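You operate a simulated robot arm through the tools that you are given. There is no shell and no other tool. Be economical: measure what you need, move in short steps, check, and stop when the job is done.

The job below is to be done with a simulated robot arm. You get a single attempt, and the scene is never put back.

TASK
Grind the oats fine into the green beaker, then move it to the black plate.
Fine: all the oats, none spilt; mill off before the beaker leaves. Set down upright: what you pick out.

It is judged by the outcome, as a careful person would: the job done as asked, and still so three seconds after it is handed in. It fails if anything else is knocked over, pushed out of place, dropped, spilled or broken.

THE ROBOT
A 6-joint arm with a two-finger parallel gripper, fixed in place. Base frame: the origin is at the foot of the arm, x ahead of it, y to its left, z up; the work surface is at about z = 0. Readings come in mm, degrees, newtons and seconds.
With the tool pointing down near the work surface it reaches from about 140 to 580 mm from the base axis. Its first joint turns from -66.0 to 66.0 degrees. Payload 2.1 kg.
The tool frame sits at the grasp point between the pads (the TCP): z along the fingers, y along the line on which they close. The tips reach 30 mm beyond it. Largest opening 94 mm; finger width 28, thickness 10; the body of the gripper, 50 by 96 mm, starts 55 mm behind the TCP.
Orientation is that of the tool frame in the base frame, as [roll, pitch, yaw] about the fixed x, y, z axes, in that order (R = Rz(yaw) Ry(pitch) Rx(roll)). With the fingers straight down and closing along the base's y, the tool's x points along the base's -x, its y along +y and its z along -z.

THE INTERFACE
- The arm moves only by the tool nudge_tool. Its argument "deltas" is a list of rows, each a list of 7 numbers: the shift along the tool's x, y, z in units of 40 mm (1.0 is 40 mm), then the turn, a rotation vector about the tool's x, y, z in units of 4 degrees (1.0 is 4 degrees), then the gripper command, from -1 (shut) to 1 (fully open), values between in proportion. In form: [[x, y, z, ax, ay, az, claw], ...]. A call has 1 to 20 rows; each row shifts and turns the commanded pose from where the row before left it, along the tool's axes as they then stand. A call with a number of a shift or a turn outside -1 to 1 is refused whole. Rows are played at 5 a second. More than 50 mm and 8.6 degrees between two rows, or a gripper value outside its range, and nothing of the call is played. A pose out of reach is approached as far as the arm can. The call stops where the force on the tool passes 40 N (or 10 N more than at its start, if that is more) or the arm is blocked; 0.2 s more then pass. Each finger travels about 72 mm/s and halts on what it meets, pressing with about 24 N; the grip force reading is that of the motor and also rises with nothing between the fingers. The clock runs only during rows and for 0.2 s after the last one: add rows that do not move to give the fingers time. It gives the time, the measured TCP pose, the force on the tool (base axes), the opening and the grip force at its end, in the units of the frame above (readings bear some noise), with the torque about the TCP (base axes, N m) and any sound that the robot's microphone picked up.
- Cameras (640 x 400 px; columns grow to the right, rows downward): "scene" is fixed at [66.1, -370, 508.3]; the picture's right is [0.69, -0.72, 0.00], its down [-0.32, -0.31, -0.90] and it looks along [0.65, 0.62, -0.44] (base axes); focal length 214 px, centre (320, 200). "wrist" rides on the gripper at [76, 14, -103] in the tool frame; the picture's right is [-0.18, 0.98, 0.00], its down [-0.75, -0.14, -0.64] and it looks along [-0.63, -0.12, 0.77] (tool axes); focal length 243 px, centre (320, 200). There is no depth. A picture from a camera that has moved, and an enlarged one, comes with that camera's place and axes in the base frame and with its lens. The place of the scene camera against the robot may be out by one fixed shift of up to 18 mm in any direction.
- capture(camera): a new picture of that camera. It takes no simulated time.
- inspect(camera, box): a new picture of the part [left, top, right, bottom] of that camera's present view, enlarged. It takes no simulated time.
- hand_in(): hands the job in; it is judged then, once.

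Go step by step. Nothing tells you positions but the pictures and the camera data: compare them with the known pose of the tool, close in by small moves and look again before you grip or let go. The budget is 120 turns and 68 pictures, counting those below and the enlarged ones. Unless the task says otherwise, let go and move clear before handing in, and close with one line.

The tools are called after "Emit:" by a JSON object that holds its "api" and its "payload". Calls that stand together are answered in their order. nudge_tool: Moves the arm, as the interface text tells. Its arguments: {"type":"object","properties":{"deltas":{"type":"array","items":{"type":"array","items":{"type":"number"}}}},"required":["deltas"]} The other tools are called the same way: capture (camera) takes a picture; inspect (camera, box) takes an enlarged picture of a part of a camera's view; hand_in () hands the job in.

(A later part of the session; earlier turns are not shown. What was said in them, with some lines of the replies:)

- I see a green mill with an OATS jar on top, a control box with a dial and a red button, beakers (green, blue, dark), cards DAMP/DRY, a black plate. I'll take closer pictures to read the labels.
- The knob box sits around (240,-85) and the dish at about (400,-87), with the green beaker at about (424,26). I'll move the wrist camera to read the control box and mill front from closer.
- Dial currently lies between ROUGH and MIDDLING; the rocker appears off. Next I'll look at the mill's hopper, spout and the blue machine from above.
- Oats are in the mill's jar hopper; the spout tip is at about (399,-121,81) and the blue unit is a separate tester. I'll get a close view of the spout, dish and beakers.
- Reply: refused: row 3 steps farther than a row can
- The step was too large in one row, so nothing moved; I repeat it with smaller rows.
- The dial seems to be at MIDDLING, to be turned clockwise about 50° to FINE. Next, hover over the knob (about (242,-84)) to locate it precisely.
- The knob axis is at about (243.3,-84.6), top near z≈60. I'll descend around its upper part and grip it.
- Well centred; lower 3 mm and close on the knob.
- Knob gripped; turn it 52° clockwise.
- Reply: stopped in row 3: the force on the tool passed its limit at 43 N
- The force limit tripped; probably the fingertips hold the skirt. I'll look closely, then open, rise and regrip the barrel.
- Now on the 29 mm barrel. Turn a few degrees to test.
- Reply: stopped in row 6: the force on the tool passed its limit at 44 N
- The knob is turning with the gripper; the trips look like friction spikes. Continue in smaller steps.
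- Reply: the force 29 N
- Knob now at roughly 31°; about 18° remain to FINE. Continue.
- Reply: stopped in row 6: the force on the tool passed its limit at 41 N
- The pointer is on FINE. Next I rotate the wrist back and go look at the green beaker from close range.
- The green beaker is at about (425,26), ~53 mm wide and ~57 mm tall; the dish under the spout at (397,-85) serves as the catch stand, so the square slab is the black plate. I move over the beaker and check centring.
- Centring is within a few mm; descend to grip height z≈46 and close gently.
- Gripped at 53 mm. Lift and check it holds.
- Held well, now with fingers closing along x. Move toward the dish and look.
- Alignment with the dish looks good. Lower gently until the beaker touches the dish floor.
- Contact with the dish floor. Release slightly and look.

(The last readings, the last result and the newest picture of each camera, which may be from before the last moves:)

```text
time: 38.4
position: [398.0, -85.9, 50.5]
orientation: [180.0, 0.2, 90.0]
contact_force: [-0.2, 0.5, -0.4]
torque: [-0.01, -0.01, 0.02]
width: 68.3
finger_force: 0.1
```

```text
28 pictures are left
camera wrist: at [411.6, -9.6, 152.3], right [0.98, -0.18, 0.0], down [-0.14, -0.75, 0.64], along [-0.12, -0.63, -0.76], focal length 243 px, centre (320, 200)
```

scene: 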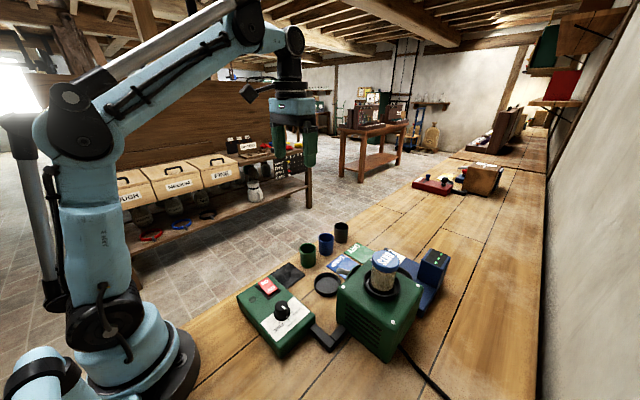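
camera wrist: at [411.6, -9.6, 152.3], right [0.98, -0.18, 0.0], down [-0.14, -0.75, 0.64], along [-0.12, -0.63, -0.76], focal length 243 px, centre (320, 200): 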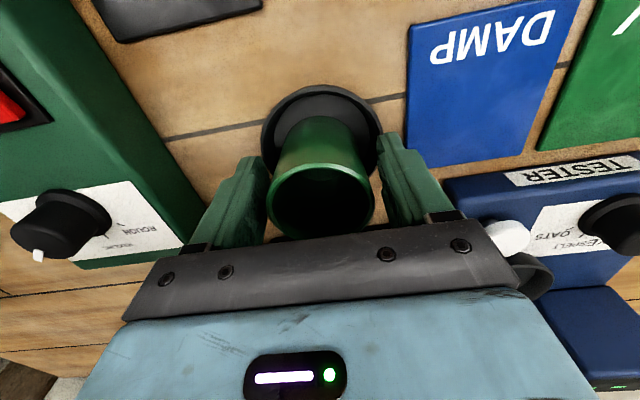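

Beaker is standing. Rise straight up, then view the spout versus the mouth.

Emit:
{"api": "nudge_tool", "payload": {"deltas": [[0, 0, -0.3, 0, 0, 0, 0.45], [0, 0, -0.7, 0, 0, 0, 0.45], [0, 0, -0.9, 0, 0, 0, 0.45], [0.3, 0, -0.8, 0, 0, 0, 0.45], [0.7, 0, 0, 0, 0, 0, 0.45], [0.7, 0, 0, 0, 0, 0, 0.45], [0, 0, 0, 0, 0, 0, 0.45]]}}

Emit:
{"api": "inspect", "payload": {"camera": "wrist", "box": [220, 60, 420, 220]}}

Emit:
{"api": "inspect", "payload": {"camera": "scene", "box": [310, 240, 370, 300]}}

```text
time: 40.0
position: [398.4, -16.3, 158.0]
orientation: [179.9, 0.3, 89.9]
contact_force: [0.2, -0.4, 1.2]
torque: [0.01, 0.02, 0.02]
width: 68.2
finger_force: 0.0
```

```text
2.50 times, centred on (320, 140) of wrist
camera zoom: at [411.4, 60.1, 259.0], right [0.98, -0.18, 0.0], down [-0.14, -0.75, 0.64], along [-0.12, -0.63, -0.76], focal length 606 px, centre (320, 350)
```

zoom: 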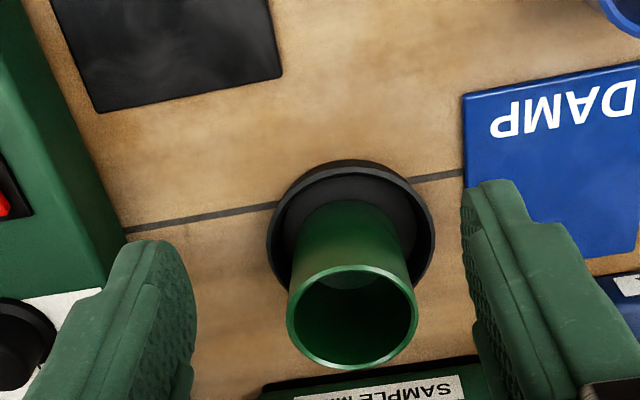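

```text
6.67 times, centred on (340, 270) of scene
camera zoom: at [66.1, -369.9, 508.3], right [0.69, -0.72, 0.0], down [-0.32, -0.31, -0.9], along [0.65, 0.62, -0.44], focal length 1430 px, centre (187, -267)
```

zoom: 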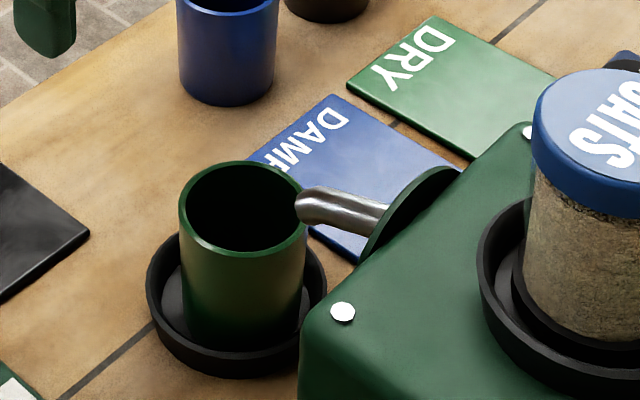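

The beaker stands upright in the dish, but the spout tip seems right at the rim's mill side. I want a side view (looking along +x) to judge the outlet before grinding.

Emit:
{"api": "nudge_tool", "payload": {"deltas": [[0, 0, 0, 0, 0, -1, -1], [0, 0, 0, 0, 0, -1, -1], [0, 0, 0, 0, 0, -1, -1], [0, 0, 0, 0, 0, -1, -1], [0, 0, 0, 0, 0, -1, -1], [0, 0, 0, 0, 0, -1, -1], [0, 0, 0, 0, 0, -1, -1], [0, 0, 0, 0, 0, -1, -1], [0, 0, 0, 0, 0, -1, -1], [0, 0, 0, 0, 0, -1, -1], [0, 0, 0, 0, 0, -1, -1], [0, 0, 0, 0, 0, -1, -1], [0, 0, 0, 0, 0, -1, -1], [0, 0, 0, 0, 0, -1, -1], [0, 0, 0, 0, 0, -1, -1], [0, 0, 0, 0, 0, -1, -1], [0, 0, 0, 0, 0, -1, -1], [0, 0, 0, 0, 0, -1, -1], [0, 0, 0, 0, 0, -1, -1], [0, 0, 0, 0, 0, -1, -1]]}}

Emit:
{"api": "nudge_tool", "payload": {"deltas": [[0, 0, 0, 0, 0, -1, -1], [0, 0, 0, 0, 0, -1, -1], [0, 0, 0, 0, 0, -0.5, -1], [0.8, -0.4, 0, 0, 0, 0, -1], [0.8, -0.4, 0, 0, 0, 0, -1], [0.8, -0.4, 0, 0, 0, 0, -1], [0, -0.4, 0, 0, 0, 0, -1], [0, 0, 0, 0, 0, 0, -1]]}}

Emit:
{"api": "nudge_tool", "payload": {"deltas": [[0, 0, 0, 0, -1, 0, -1], [0, 0, 0, 0, -1, 0, -1], [0, 0, 0, 0, -1, 0, -1], [0, 0, 0, 0, -1, 0, -1], [0, 0, 0, 0, -1, 0, -1], [0, 0, 0, 0, -1, 0, -1], [0, 0, 0, 0, -1, 0, -1], [0, 0, 0, 0, -1, 0, -1], [0, 0, 0, 0, -0.75, 0, -1], [0, 0, 0, 0, 0, 0, -1]]}}

Emit:
{"api": "capture", "payload": {"camera": "wrist"}}

```text
time: 44.2
position: [399.1, -18.3, 159.1]
orientation: [-179.7, 0.1, 170.1]
contact_force: [0.6, 0.7, -0.2]
torque: [0.02, -0.01, -0.03]
width: 0.0
finger_force: 24.3
```

```text
time: 46.0
position: [302.0, -81.3, 158.4]
orientation: [-179.8, 0.2, -180.0]
contact_force: [0.4, 0.5, 0.6]
torque: [0.01, -0.03, -0.03]
width: 0.0
finger_force: 24.3
```

```text
time: 48.2
position: [300.8, -82.1, 159.5]
orientation: [-179.8, 35.1, -179.9]
contact_force: [0.0, -0.2, 0.2]
torque: [-0.02, 0.0, -0.01]
width: 0.2
finger_force: 24.2
```

```text
25 pictures are left
camera wrist: at [179.6, -67.3, 197.8], right [0.15, 0.98, 0.1], down [0.25, -0.14, 0.96], along [0.96, -0.12, -0.26], focal length 243 px, centre (320, 200)
```

wrist: 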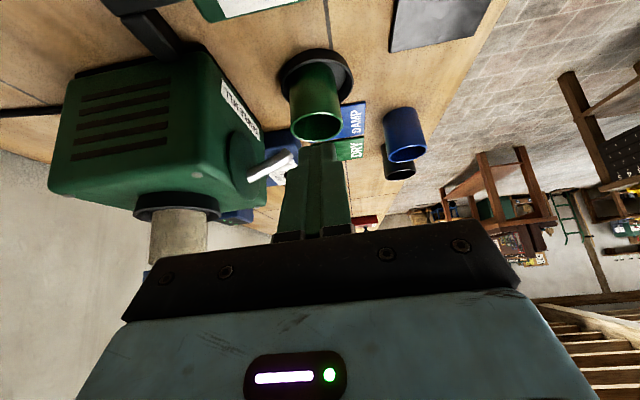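

Emit:
{"api": "inspect", "payload": {"camera": "wrist", "box": [210, 40, 370, 200]}}

```text
2.50 times, centred on (290, 120) of wrist
camera zoom: at [179.6, -67.3, 197.8], right [0.15, 0.98, 0.1], down [0.25, -0.14, 0.96], along [0.96, -0.12, -0.26], focal length 606 px, centre (395, 400)
```

zoom: 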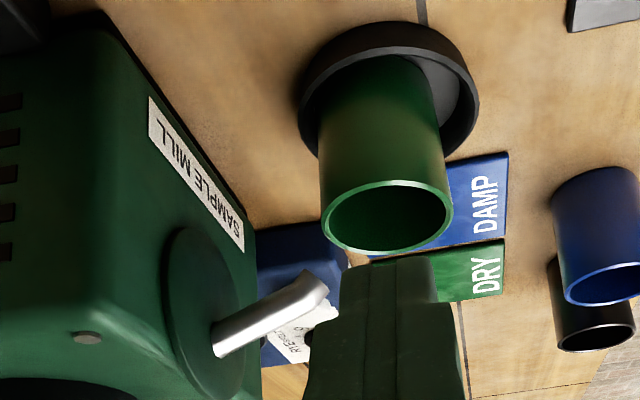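

Side view: the outlet faces outward and about 45° down, aimed into the beaker mouth, whose near edge is almost under the tip; good. Now untilt and go above the ON end of the rocker at about (261,15).

Emit:
{"api": "nudge_tool", "payload": {"deltas": [[0, 0, 0, 0, 1, 0, -1], [0, 0, 0, 0, 1, 0, -1], [0, 0, 0, 0, 1, 0, -1], [0, 0, 0, 0, 1, 0, -1], [0, 0, 0, 0, 1, 0, -1], [0, 0, 0, 0, 1, 0, -1], [0, 0, 0, 0, 1, 0, -1], [0, 0, 0, 0, 1, 0, -1], [0, 0, 0, 0, 0.75, 0, -1], [0.33, 0.8, 0, 0, 0, 0, -1], [0.33, 0.8, 0, 0, 0, 0, -1], [0.33, 0.8, 0, 0, 0, 0, -1], [0, 0.03, 0.7, 0, 0, 0, -1], [0, 0, 0.5, 0, 0, 0, -1], [0, 0, 0, 0, 0, 0, -1]]}}

Emit:
{"api": "capture", "payload": {"camera": "wrist"}}

Emit:
{"api": "inspect", "payload": {"camera": "scene", "box": [230, 240, 310, 320]}}

```text
time: 51.4
position: [261.4, 16.1, 108.9]
orientation: [-179.8, 0.0, -179.9]
contact_force: [-0.3, 0.3, 0.6]
torque: [0.02, 0.01, -0.01]
width: 0.1
finger_force: 23.9
```

```text
23 pictures are left
camera wrist: at [185.2, 31.1, 209.8], right [0.18, 0.98, 0.0], down [0.75, -0.14, 0.64], along [0.63, -0.12, -0.77], focal length 243 px, centre (320, 200)
```

wrist: 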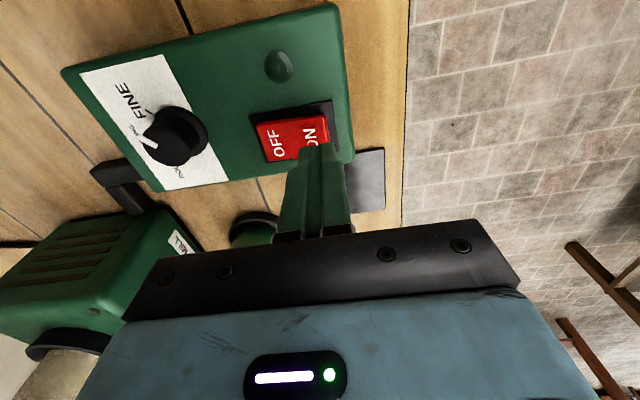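

```text
5.00 times, centred on (270, 280) of scene
camera zoom: at [66.0, -369.9, 508.3], right [0.69, -0.72, 0.0], down [-0.32, -0.31, -0.9], along [0.65, 0.62, -0.44], focal length 1072 px, centre (570, -200)
```

zoom: 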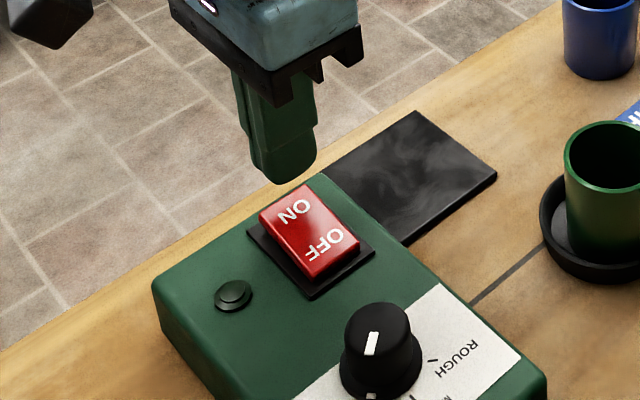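

Press the ON end: descend in small steps at (258.5,13.5).

Emit:
{"api": "nudge_tool", "payload": {"deltas": [[0.07, -0.06, 0.3, 0, 0, 0, -1], [0, 0, 0.25, 0, 0, 0, -1], [0, 0, 0.1, 0, 0, 0, -1], [0, 0, 0.1, 0, 0, 0, -1], [0, 0, 0, 0, 0, 0, -1]]}}

```text
time: 52.4
position: [259.6, 12.6, 82.2]
orientation: [-179.8, -0.1, 179.9]
contact_force: [-2.5, 1.9, 19.9]
torque: [-0.15, 0.04, -0.03]
width: 0.2
finger_force: 24.2
stopped in row 5: the force on the tool passed its limit at 57 N (the readings are from after the stop); the commanded pose is now the measured one
```

Emit:
{"api": "nudge_tool", "payload": {"deltas": [[0, 0, -0.5, 0, 0, 0, -1], [0, 0, -0.5, 0, 0, 0, -1], [0, 0, 0, 0, 0, 0, -1]]}}

Emit:
{"api": "inspect", "payload": {"camera": "scene", "box": [230, 240, 310, 320]}}

```text
time: 53.2
position: [259.7, 11.8, 121.0]
orientation: [-179.9, -0.1, 180.0]
contact_force: [0.4, -0.1, -0.2]
torque: [0.01, 0.04, 0.04]
width: 0.0
finger_force: 24.2
```

```text
5.00 times, centred on (270, 280) of scene
camera zoom: at [66.1, -370.0, 508.3], right [0.69, -0.72, 0.0], down [-0.32, -0.31, -0.9], along [0.65, 0.62, -0.44], focal length 1072 px, centre (570, -200)
```

zoom: 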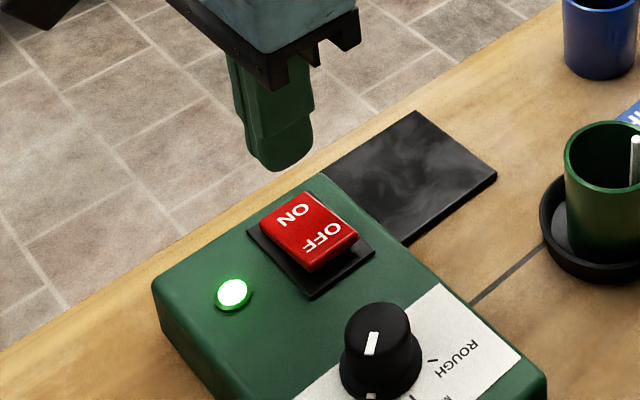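

The mill is on and the flour stream falls into the beaker. Check the stream and jar.

Emit:
{"api": "nudge_tool", "payload": {"deltas": [[0, 0, 0, 0, 0, 0, -1], [0, 0, 0, 0, 0, 0, -1]]}}

Emit:
{"api": "inspect", "payload": {"camera": "scene", "box": [320, 230, 430, 310]}}

```text
time: 53.8
position: [259.9, 12.2, 120.8]
orientation: [-179.9, -0.1, 180.0]
contact_force: [0.3, 0.3, -0.5]
torque: [-0.03, -0.02, -0.02]
width: 0.1
finger_force: 24.4
```

```text
5.00 times, centred on (375, 270) of scene
camera zoom: at [66.1, -370.0, 508.3], right [0.69, -0.72, 0.0], down [-0.32, -0.31, -0.9], along [0.65, 0.62, -0.44], focal length 1072 px, centre (45, -150)
```

zoom: 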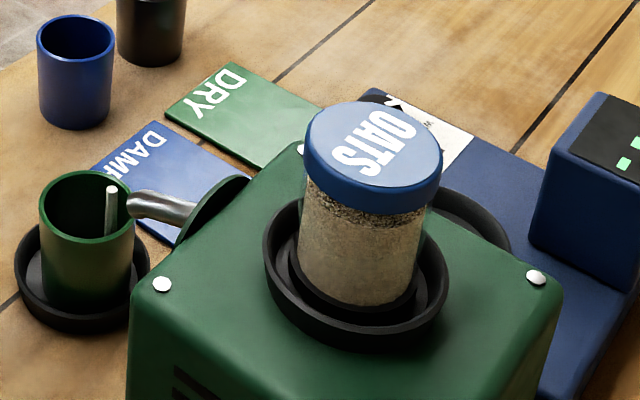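

The stream is going inside the beaker; wait.

Emit:
{"api": "nudge_tool", "payload": {"deltas": [[0, 0, 0, 0, 0, 0, -1], [0, 0, 0, 0, 0, 0, -1], [0, 0, 0, 0, 0, 0, -1], [0, 0, 0, 0, 0, 0, -1], [0, 0, 0, 0, 0, 0, -1], [0, 0, 0, 0, 0, 0, -1], [0, 0, 0, 0, 0, 0, -1], [0, 0, 0, 0, 0, 0, -1], [0, 0, 0, 0, 0, 0, -1], [0, 0, 0, 0, 0, 0, -1], [0, 0, 0, 0, 0, 0, -1], [0, 0, 0, 0, 0, 0, -1], [0, 0, 0, 0, 0, 0, -1], [0, 0, 0, 0, 0, 0, -1], [0, 0, 0, 0, 0, 0, -1], [0, 0, 0, 0, 0, 0, -1], [0, 0, 0, 0, 0, 0, -1], [0, 0, 0, 0, 0, 0, -1], [0, 0, 0, 0, 0, 0, -1], [0, 0, 0, 0, 0, 0, -1]]}}

Emit:
{"api": "inspect", "payload": {"camera": "scene", "box": [320, 230, 430, 310]}}

```text
time: 58.0
position: [258.9, 12.8, 121.1]
orientation: [-179.8, -0.1, -179.9]
contact_force: [0.2, 0.5, 0.0]
torque: [-0.03, 0.0, 0.01]
width: 0.0
finger_force: 23.9
```

```text
5.00 times, centred on (375, 270) of scene
camera zoom: at [66.1, -370.0, 508.3], right [0.69, -0.72, 0.0], down [-0.32, -0.31, -0.9], along [0.65, 0.62, -0.44], focal length 1072 px, centre (45, -150)
```

zoom: 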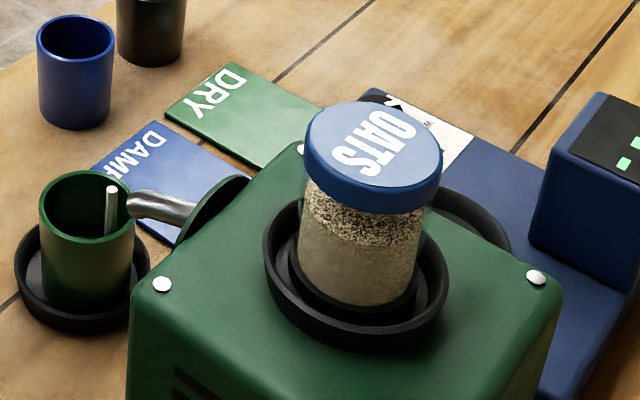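

The jar is going down steadily; keep waiting.

Emit:
{"api": "nudge_tool", "payload": {"deltas": [[0, 0, 0, 0, 0, 0, -1], [0, 0, 0, 0, 0, 0, -1], [0, 0, 0, 0, 0, 0, -1], [0, 0, 0, 0, 0, 0, -1], [0, 0, 0, 0, 0, 0, -1], [0, 0, 0, 0, 0, 0, -1], [0, 0, 0, 0, 0, 0, -1], [0, 0, 0, 0, 0, 0, -1], [0, 0, 0, 0, 0, 0, -1], [0, 0, 0, 0, 0, 0, -1], [0, 0, 0, 0, 0, 0, -1], [0, 0, 0, 0, 0, 0, -1], [0, 0, 0, 0, 0, 0, -1], [0, 0, 0, 0, 0, 0, -1], [0, 0, 0, 0, 0, 0, -1], [0, 0, 0, 0, 0, 0, -1], [0, 0, 0, 0, 0, 0, -1], [0, 0, 0, 0, 0, 0, -1], [0, 0, 0, 0, 0, 0, -1], [0, 0, 0, 0, 0, 0, -1]]}}

Emit:
{"api": "nudge_tool", "payload": {"deltas": [[0, 0, 0, 0, 0, 0, -1], [0, 0, 0, 0, 0, 0, -1], [0, 0, 0, 0, 0, 0, -1], [0, 0, 0, 0, 0, 0, -1], [0, 0, 0, 0, 0, 0, -1], [0, 0, 0, 0, 0, 0, -1], [0, 0, 0, 0, 0, 0, -1], [0, 0, 0, 0, 0, 0, -1], [0, 0, 0, 0, 0, 0, -1], [0, 0, 0, 0, 0, 0, -1], [0, 0, 0, 0, 0, 0, -1], [0, 0, 0, 0, 0, 0, -1], [0, 0, 0, 0, 0, 0, -1], [0, 0, 0, 0, 0, 0, -1], [0, 0, 0, 0, 0, 0, -1], [0, 0, 0, 0, 0, 0, -1], [0, 0, 0, 0, 0, 0, -1], [0, 0, 0, 0, 0, 0, -1], [0, 0, 0, 0, 0, 0, -1], [0, 0, 0, 0, 0, 0, -1]]}}

Emit:
{"api": "inspect", "payload": {"camera": "scene", "box": [320, 230, 430, 310]}}

```text
time: 62.2
position: [259.9, 11.2, 121.6]
orientation: [-179.7, -0.2, -180.0]
contact_force: [0.5, -0.5, -0.5]
torque: [-0.01, 0.01, 0.01]
width: 0.1
finger_force: 23.6
```

```text
time: 66.4
position: [259.8, 12.9, 120.7]
orientation: [-179.8, 0.0, 179.9]
contact_force: [0.0, -0.7, 0.4]
torque: [0.05, -0.01, 0.01]
width: 0.0
finger_force: 23.5
```

```text
5.00 times, centred on (375, 270) of scene
camera zoom: at [66.1, -370.0, 508.3], right [0.69, -0.72, 0.0], down [-0.32, -0.31, -0.9], along [0.65, 0.62, -0.44], focal length 1072 px, centre (45, -150)
```

zoom: 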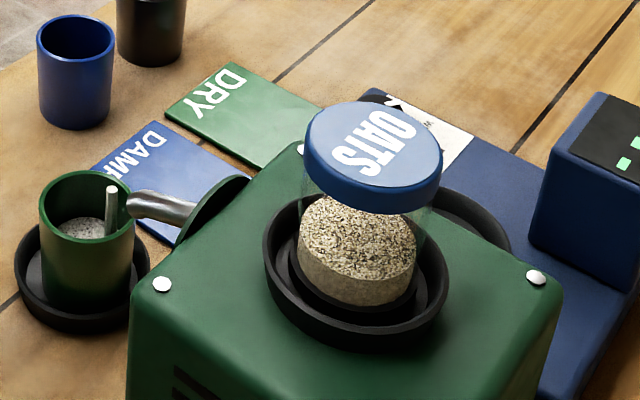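

About half is through; the beaker has room. Continue.

Emit:
{"api": "nudge_tool", "payload": {"deltas": [[0, 0, 0, 0, 0, 0, -1], [0, 0, 0, 0, 0, 0, -1], [0, 0, 0, 0, 0, 0, -1], [0, 0, 0, 0, 0, 0, -1], [0, 0, 0, 0, 0, 0, -1], [0, 0, 0, 0, 0, 0, -1], [0, 0, 0, 0, 0, 0, -1], [0, 0, 0, 0, 0, 0, -1], [0, 0, 0, 0, 0, 0, -1], [0, 0, 0, 0, 0, 0, -1], [0, 0, 0, 0, 0, 0, -1], [0, 0, 0, 0, 0, 0, -1], [0, 0, 0, 0, 0, 0, -1], [0, 0, 0, 0, 0, 0, -1], [0, 0, 0, 0, 0, 0, -1], [0, 0, 0, 0, 0, 0, -1], [0, 0, 0, 0, 0, 0, -1], [0, 0, 0, 0, 0, 0, -1], [0, 0, 0, 0, 0, 0, -1], [0, 0, 0, 0, 0, 0, -1]]}}

Emit:
{"api": "nudge_tool", "payload": {"deltas": [[0, 0, 0, 0, 0, 0, -1], [0, 0, 0, 0, 0, 0, -1], [0, 0, 0, 0, 0, 0, -1], [0, 0, 0, 0, 0, 0, -1], [0, 0, 0, 0, 0, 0, -1], [0, 0, 0, 0, 0, 0, -1], [0, 0, 0, 0, 0, 0, -1], [0, 0, 0, 0, 0, 0, -1], [0, 0, 0, 0, 0, 0, -1], [0, 0, 0, 0, 0, 0, -1], [0, 0, 0, 0, 0, 0, -1], [0, 0, 0, 0, 0, 0, -1], [0, 0, 0, 0, 0, 0, -1], [0, 0, 0, 0, 0, 0, -1], [0, 0, 0, 0, 0, 0, -1], [0, 0, 0, 0, 0, 0, -1], [0, 0, 0, 0, 0, 0, -1], [0, 0, 0, 0, 0, 0, -1], [0, 0, 0, 0, 0, 0, -1], [0, 0, 0, 0, 0, 0, -1]]}}

Emit:
{"api": "inspect", "payload": {"camera": "scene", "box": [320, 230, 430, 310]}}

```text
time: 70.6
position: [260.1, 12.3, 121.9]
orientation: [-179.7, 0.0, -180.0]
contact_force: [0.5, 0.1, 0.3]
torque: [0.01, 0.0, -0.01]
width: 0.1
finger_force: 23.7
```

```text
time: 74.8
position: [259.6, 12.2, 120.8]
orientation: [-179.8, -0.2, 179.9]
contact_force: [-0.3, 0.2, -0.5]
torque: [0.0, 0.01, -0.01]
width: 0.0
finger_force: 23.9
```

```text
5.00 times, centred on (375, 270) of scene
camera zoom: at [66.1, -370.0, 508.3], right [0.69, -0.72, 0.0], down [-0.32, -0.31, -0.9], along [0.65, 0.62, -0.44], focal length 1072 px, centre (45, -150)
```

zoom: 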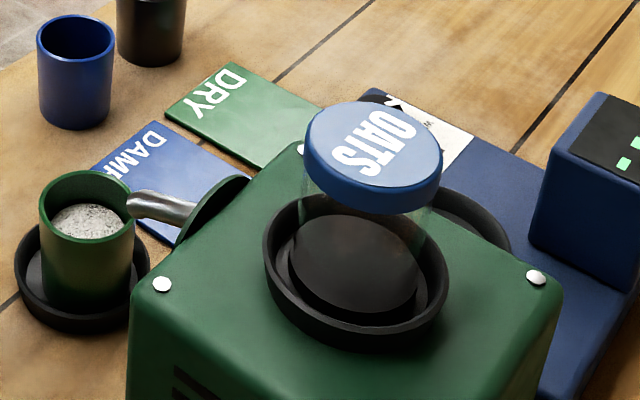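

The jar is empty and the stream has stopped. Now press OFF at about (258,-19).

Emit:
{"api": "nudge_tool", "payload": {"deltas": [[0, -0.4, 0, 0, 0, 0, -1], [0, -0.4, 0, 0, 0, 0, -1], [0, 0, 0.4, 0, 0, 0, -1], [0, 0, 0.35, 0, 0, 0, -1], [0, 0, 0.1, 0, 0, 0, -1], [0, 0, 0.1, 0, 0, 0, -1], [0, 0, 0.05, 0, 0, 0, -1], [0, 0, 0, 0, 0, 0, -1]]}}

Emit:
{"api": "nudge_tool", "payload": {"deltas": [[0, 0, -0.5, 0, 0, 0, -1], [0, 0, -0.5, 0, 0, 0, -1], [0, 0, -0.5, 0, 0, 0, -1], [0, 0, 0, 0, 0, 0, -1]]}}

Emit:
{"api": "inspect", "payload": {"camera": "scene", "box": [230, 230, 380, 330]}}

```text
time: 76.6
position: [259.1, -18.5, 82.2]
orientation: [-179.7, -0.3, 180.0]
contact_force: [-6.5, -1.6, 29.6]
torque: [0.26, 0.1, 0.07]
width: 0.0
finger_force: 23.6
```

```text
time: 77.6
position: [258.0, -17.2, 141.9]
orientation: [-179.8, 0.0, -180.0]
contact_force: [0.5, -0.7, 0.3]
torque: [-0.02, -0.02, 0.01]
width: 0.0
finger_force: 24.2
```

```text
4.00 times, centred on (305, 280) of scene
camera zoom: at [66.1, -370.0, 508.3], right [0.69, -0.72, 0.0], down [-0.32, -0.31, -0.9], along [0.65, 0.62, -0.44], focal length 858 px, centre (380, -120)
```

zoom: 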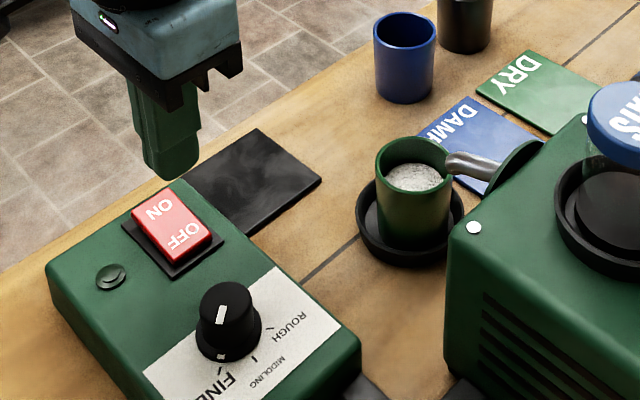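

Mill off (lamp dark). Now move back above the dish side, rotating to fingers along x.

Emit:
{"api": "nudge_tool", "payload": {"deltas": [[-0.7, 0, -0.1, 0, 0, 1, -1], [0, 0, -0.3, 0, 0, 1, -1], [0, 0, 0, 0, 0, 1, 0.6], [0, 0, 0, 0, 0, 1, 0.6], [0, 0, 0, 0, 0, 1, 0.6], [0, 0, 0, 0, 0, 1, 0.6], [0, 0, 0, 0, 0, 1, 0.6], [0, 0, 0, 0, 0, 1, 0.6], [0, 0, 0, 0, 0, 1, 0.6], [0, 0, 0, 0, 0, 1, 0.6], [0, 0, 0, 0, 0, 1, 0.6], [0, 0, 0, 0, 0, 1, 0.6], [0, 0, 0, 0, 0, 1, 0.6], [0, 0, 0, 0, 0, 1, 0.6], [0, 0, 0, 0, 0, 1, 0.6], [0, 0, 0, 0, 0, 1, 0.6], [0, 0, 0, 0, 0, 1, 0.6], [0, 0, 0, 0, 0, 1, 0.6], [0, 0, 0, 0, 0, 1, 0.6], [0, 0, 0, 0, 0, 1, 0.6]]}}

Emit:
{"api": "nudge_tool", "payload": {"deltas": [[0, 0, 0, 0, 0, 1, 0.6], [0, 0, 0, 0, 0, 1, 0.6], [0, 0, 0, 0, 0, 0.5, 0.6], [0, 0.7, 0, 0, 0, 0, 0.6], [0, 0.7, 0, 0, 0, 0, 0.6], [0, 0.7, 0, 0, 0, 0, 0.6], [0, 0.7, 0, 0, 0, 0, 0.6], [0, 0, 0, 0, 0, 0, 0.6]]}}

```text
time: 81.8
position: [287.4, -19.1, 157.4]
orientation: [-180.0, 0.0, 99.9]
contact_force: [0.2, 0.2, -0.5]
torque: [-0.04, 0.01, -0.01]
width: 75.1
finger_force: 0.0
```

```text
time: 83.6
position: [399.6, -17.5, 157.9]
orientation: [-179.9, 0.2, 89.9]
contact_force: [0.2, 0.7, 0.7]
torque: [0.02, -0.01, 0.0]
width: 75.0
finger_force: 0.0
```

Emit:
{"api": "nudge_tool", "payload": {"deltas": [[-0.6, -0.03, 0, 0, 0, 0, 0.6], [-0.6, 0, 0, 0, 0, 0, 0.6], [-0.56, 0, 0, 0, 0, 0, 0.6], [0, 0, 0.8, 0, 0, 0, 0.6], [0, 0, 0.8, 0, 0, 0, 0.6], [0, 0, 0, 0, 0, 0, 0.6]]}}

Emit:
{"api": "capture", "payload": {"camera": "wrist"}}

```text
time: 85.0
position: [397.1, -91.3, 93.8]
orientation: [-179.9, 0.3, 90.0]
contact_force: [-0.4, -0.5, -1.1]
torque: [0.0, -0.03, 0.02]
width: 75.0
finger_force: 0.0
```

```text
15 pictures are left
camera wrist: at [412.1, -14.3, 194.2], right [0.98, -0.18, 0.0], down [-0.14, -0.75, 0.64], along [-0.12, -0.63, -0.76], focal length 243 px, centre (320, 200)
```

wrist: 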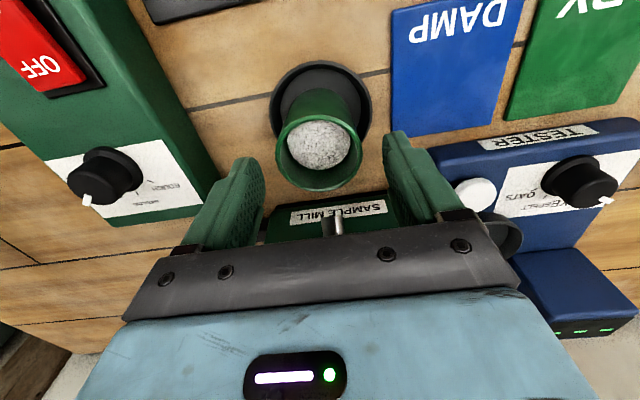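

Oats flour is in the beaker with no visible spill. Lower and grip.

Emit:
{"api": "nudge_tool", "payload": {"deltas": [[0.08, 0.02, 0.4, 0, 0, 0, 0.6], [0, 0, 0.4, 0, 0, 0, 0.6], [0, 0, 0.25, 0, 0, 0, 0.6], [0, 0, 0, 0, 0, 0, 0.6], [0, 0, 0, 0, 0, 0, 0.3], [0, 0, 0, 0, 0, 0, 0.1], [0, 0, 0, 0, 0, 0, 0], [0, 0, 0, 0, 0, 0, 0], [0, 0, 0, 0, 0, 0, 0]]}}

```text
time: 87.0
position: [399.0, -87.5, 52.5]
orientation: [-179.9, 0.2, 90.0]
contact_force: [-0.7, -0.4, 0.1]
torque: [-0.04, 0.0, 0.02]
width: 52.7
finger_force: 24.0
```

Emit:
{"api": "nudge_tool", "payload": {"deltas": [[0, 0, -0.1, 0, 0, 0, 0], [0.1, 0, -0.05, 0, 0, 0, 0], [0, 0, -0.2, 0, 0, 0, 0], [0, 0, -0.4, 0, 0, 0, 0], [0.1, 0, -0.5, 0, 0, 0, 0], [0.3, 0, -0.4, 0, 0, 0, 0], [0.3, 0, -0.2, 0, 0, 0, 0], [0, 0, 0, 0, 0, 0, 0]]}}

Emit:
{"api": "inspect", "payload": {"camera": "scene", "box": [240, 200, 400, 310]}}

```text
time: 88.8
position: [398.2, -54.6, 125.1]
orientation: [-179.9, 0.2, 90.0]
contact_force: [0.0, -0.2, -2.0]
torque: [0.0, 0.01, 0.0]
width: 53.0
finger_force: 23.6
```

```text
3.64 times, centred on (320, 255) of scene
camera zoom: at [66.1, -369.9, 508.3], right [0.69, -0.72, 0.0], down [-0.32, -0.31, -0.9], along [0.65, 0.62, -0.44], focal length 780 px, centre (320, 0)
```

zoom: 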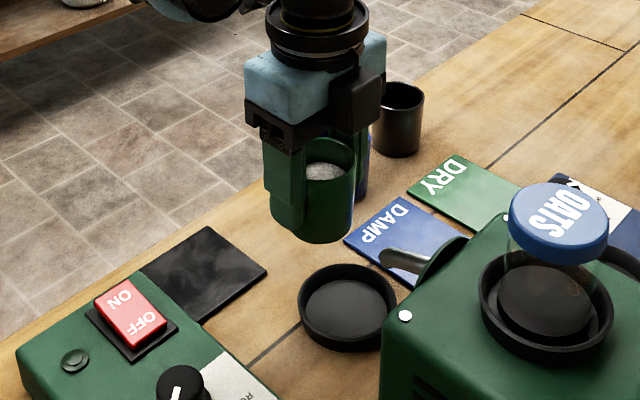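

Clean lift; the dish is empty. Black plate spans about x 305–386, y −9–69; I carry the beaker to (350,30).

Emit:
{"api": "nudge_tool", "payload": {"deltas": [[0.3, -0.15, 0, 0, 0, 0, 0], [0.4, -0.25, 0, 0, 0, 0, 0], [0.4, -0.25, 0, 0, 0, 0, 0], [0.4, -0.25, 0, 0, 0, 0, 0], [0.4, -0.2, 0, 0, 0, 0, 0], [0.28, -0.1, 0, 0, 0, 0, 0], [0, 0, 0.4, 0, 0, 0, 0], [0, 0, 0.5, 0, 0, 0, 0], [0, 0, 0.3, 0, 0, 0, 0], [0, 0, 0, 0, 0, 0, 0]]}}

Emit:
{"api": "capture", "payload": {"camera": "wrist"}}

Emit:
{"api": "inspect", "payload": {"camera": "scene", "box": [230, 210, 350, 310]}}

```text
time: 91.0
position: [350.5, 33.2, 77.3]
orientation: [-179.9, 0.3, 89.9]
contact_force: [0.2, 0.2, -0.8]
torque: [0.03, -0.02, 0.0]
width: 53.1
finger_force: 24.0
```

```text
13 pictures are left
camera wrist: at [364.4, 110.7, 178.8], right [0.98, -0.18, 0.0], down [-0.14, -0.75, 0.64], along [-0.12, -0.63, -0.76], focal length 243 px, centre (320, 200)
```

wrist: 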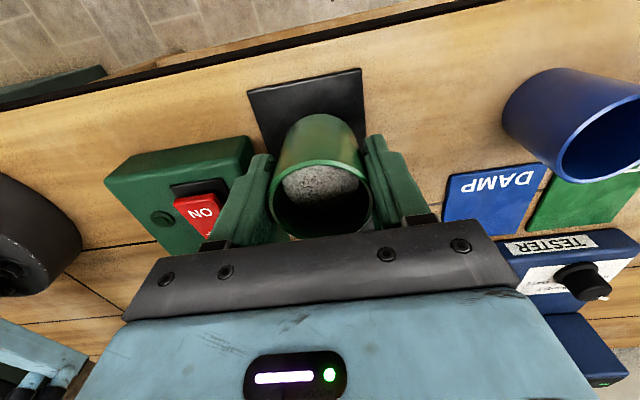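

```text
4.00 times, centred on (290, 260) of scene
camera zoom: at [66.1, -369.9, 508.3], right [0.69, -0.72, 0.0], down [-0.32, -0.31, -0.9], along [0.65, 0.62, -0.44], focal length 858 px, centre (440, -40)
```

zoom: 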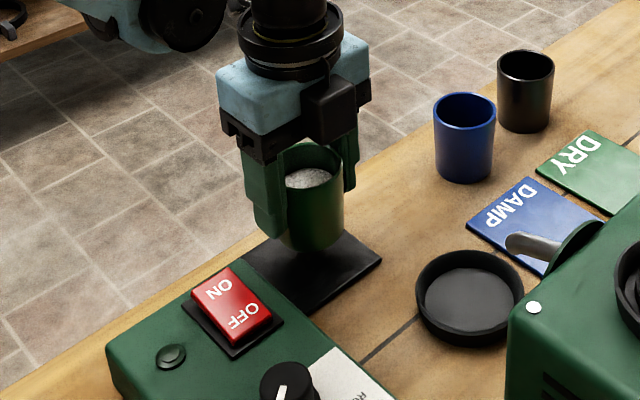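

Over the plate. Lower gently to contact.

Emit:
{"api": "nudge_tool", "payload": {"deltas": [[0, 0, 0.3, 0, 0, 0, 0], [0, 0, 0.2, 0, 0, 0, 0], [0, 0, 0.05, 0, 0, 0, 0], [0, 0, 0, 0, 0, 0, 0]]}}

```text
time: 92.0
position: [351.1, 32.6, 54.9]
orientation: [-179.9, 0.2, 90.0]
contact_force: [-0.3, -0.5, -1.8]
torque: [-0.01, -0.01, 0.01]
width: 53.3
finger_force: 23.8
```

Emit:
{"api": "nudge_tool", "payload": {"deltas": [[0, 0, 0.04, 0, 0, 0, 0], [0, 0, 0, 0, 0, 0, 0]]}}

```text
time: 92.6
position: [350.8, 34.0, 54.3]
orientation: [-179.9, 0.2, 90.0]
contact_force: [-0.3, 0.2, -2.5]
torque: [0.0, 0.01, -0.01]
width: 52.9
finger_force: 24.4
```

Not yet touching; continue in 1 mm steps.

Emit:
{"api": "nudge_tool", "payload": {"deltas": [[0, 0, 0.03, 0, 0, 0, 0], [0, 0, 0, 0, 0, 0, 0]]}}

Emit:
{"api": "nudge_tool", "payload": {"deltas": [[0, 0, 0.03, 0, 0, 0, 0], [0, 0, 0, 0, 0, 0, 0]]}}

```text
time: 93.2
position: [350.9, 33.3, 52.0]
orientation: [-179.9, 0.2, 90.0]
contact_force: [-0.9, 0.6, 0.3]
torque: [-0.01, 0.0, 0.03]
width: 52.8
finger_force: 24.3
```

```text
time: 93.8
position: [350.8, 33.2, 51.8]
orientation: [-179.9, 0.2, 90.0]
contact_force: [1.3, -0.2, 17.2]
torque: [-0.06, 0.0, -0.08]
width: 53.1
finger_force: 24.1
```

Contact. Ease off, release moderately, then rise straight up.

Emit:
{"api": "nudge_tool", "payload": {"deltas": [[0, 0, -0.02, 0, 0, 0, 0], [0, 0, 0, 0, 0, 0, 0.2], [0, 0, 0, 0, 0, 0, 0.4], [0, 0, 0, 0, 0, 0, 0.4], [0, 0, -0.4, 0, 0, 0, 0.4], [0, 0, -0.8, 0, 0, 0, 0.4], [0, 0, -0.9, 0, 0, 0, 0.4], [0, 0, -0.9, 0, 0, 0, 0.4], [0, 0, 0, 0, 0, 0, 0.4]]}}

Emit:
{"api": "capture", "payload": {"camera": "wrist"}}

Emit:
{"api": "inspect", "payload": {"camera": "scene", "box": [230, 210, 430, 340]}}

```text
time: 95.8
position: [352.1, 31.8, 172.2]
orientation: [-179.9, 0.2, 90.0]
contact_force: [0.0, 0.2, -0.4]
torque: [0.02, 0.03, 0.0]
width: 65.7
finger_force: 0.1
```

```text
11 pictures are left
camera wrist: at [366.3, 109.3, 273.6], right [0.98, -0.18, 0.0], down [-0.14, -0.75, 0.64], along [-0.12, -0.63, -0.76], focal length 243 px, centre (320, 200)
```

wrist: 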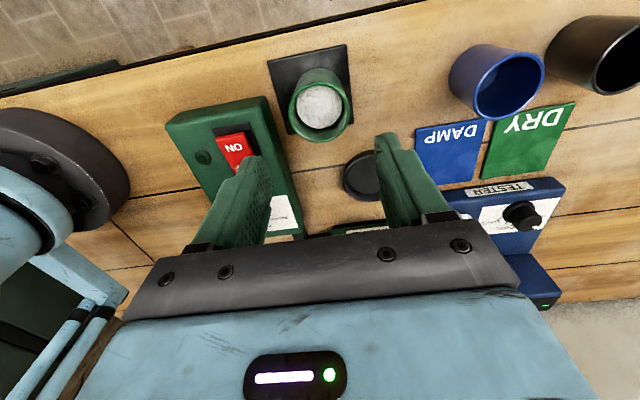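

```text
3.08 times, centred on (330, 275) of scene
camera zoom: at [66.1, -370.0, 508.3], right [0.69, -0.72, 0.0], down [-0.32, -0.31, -0.9], along [0.65, 0.62, -0.44], focal length 660 px, centre (289, -31)
```

zoom: 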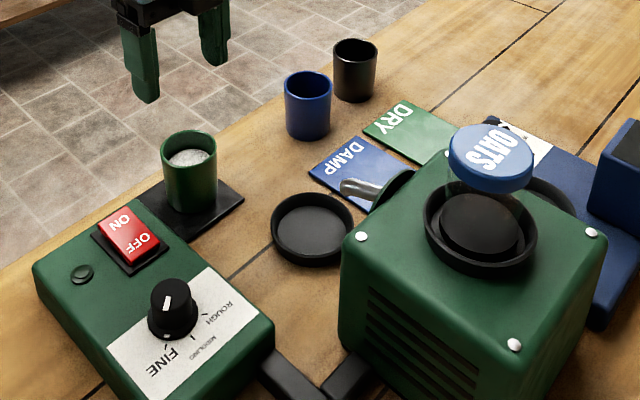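

The beaker stands upright and wholly on the black plate. The jar is empty, the mill is off, nothing is spilled or displaced, and the gripper is clear, so I hand in.

Emit:
{"api": "hand_in", "payload": {}}

```text
The job is handed in.
```

All the oats were ground on FINE into the green beaker with no spill visible, the mill was switched off, and the beaker now stands upright on the square black plate. I took the square slab as the black plate, not the round black dish under the spout.
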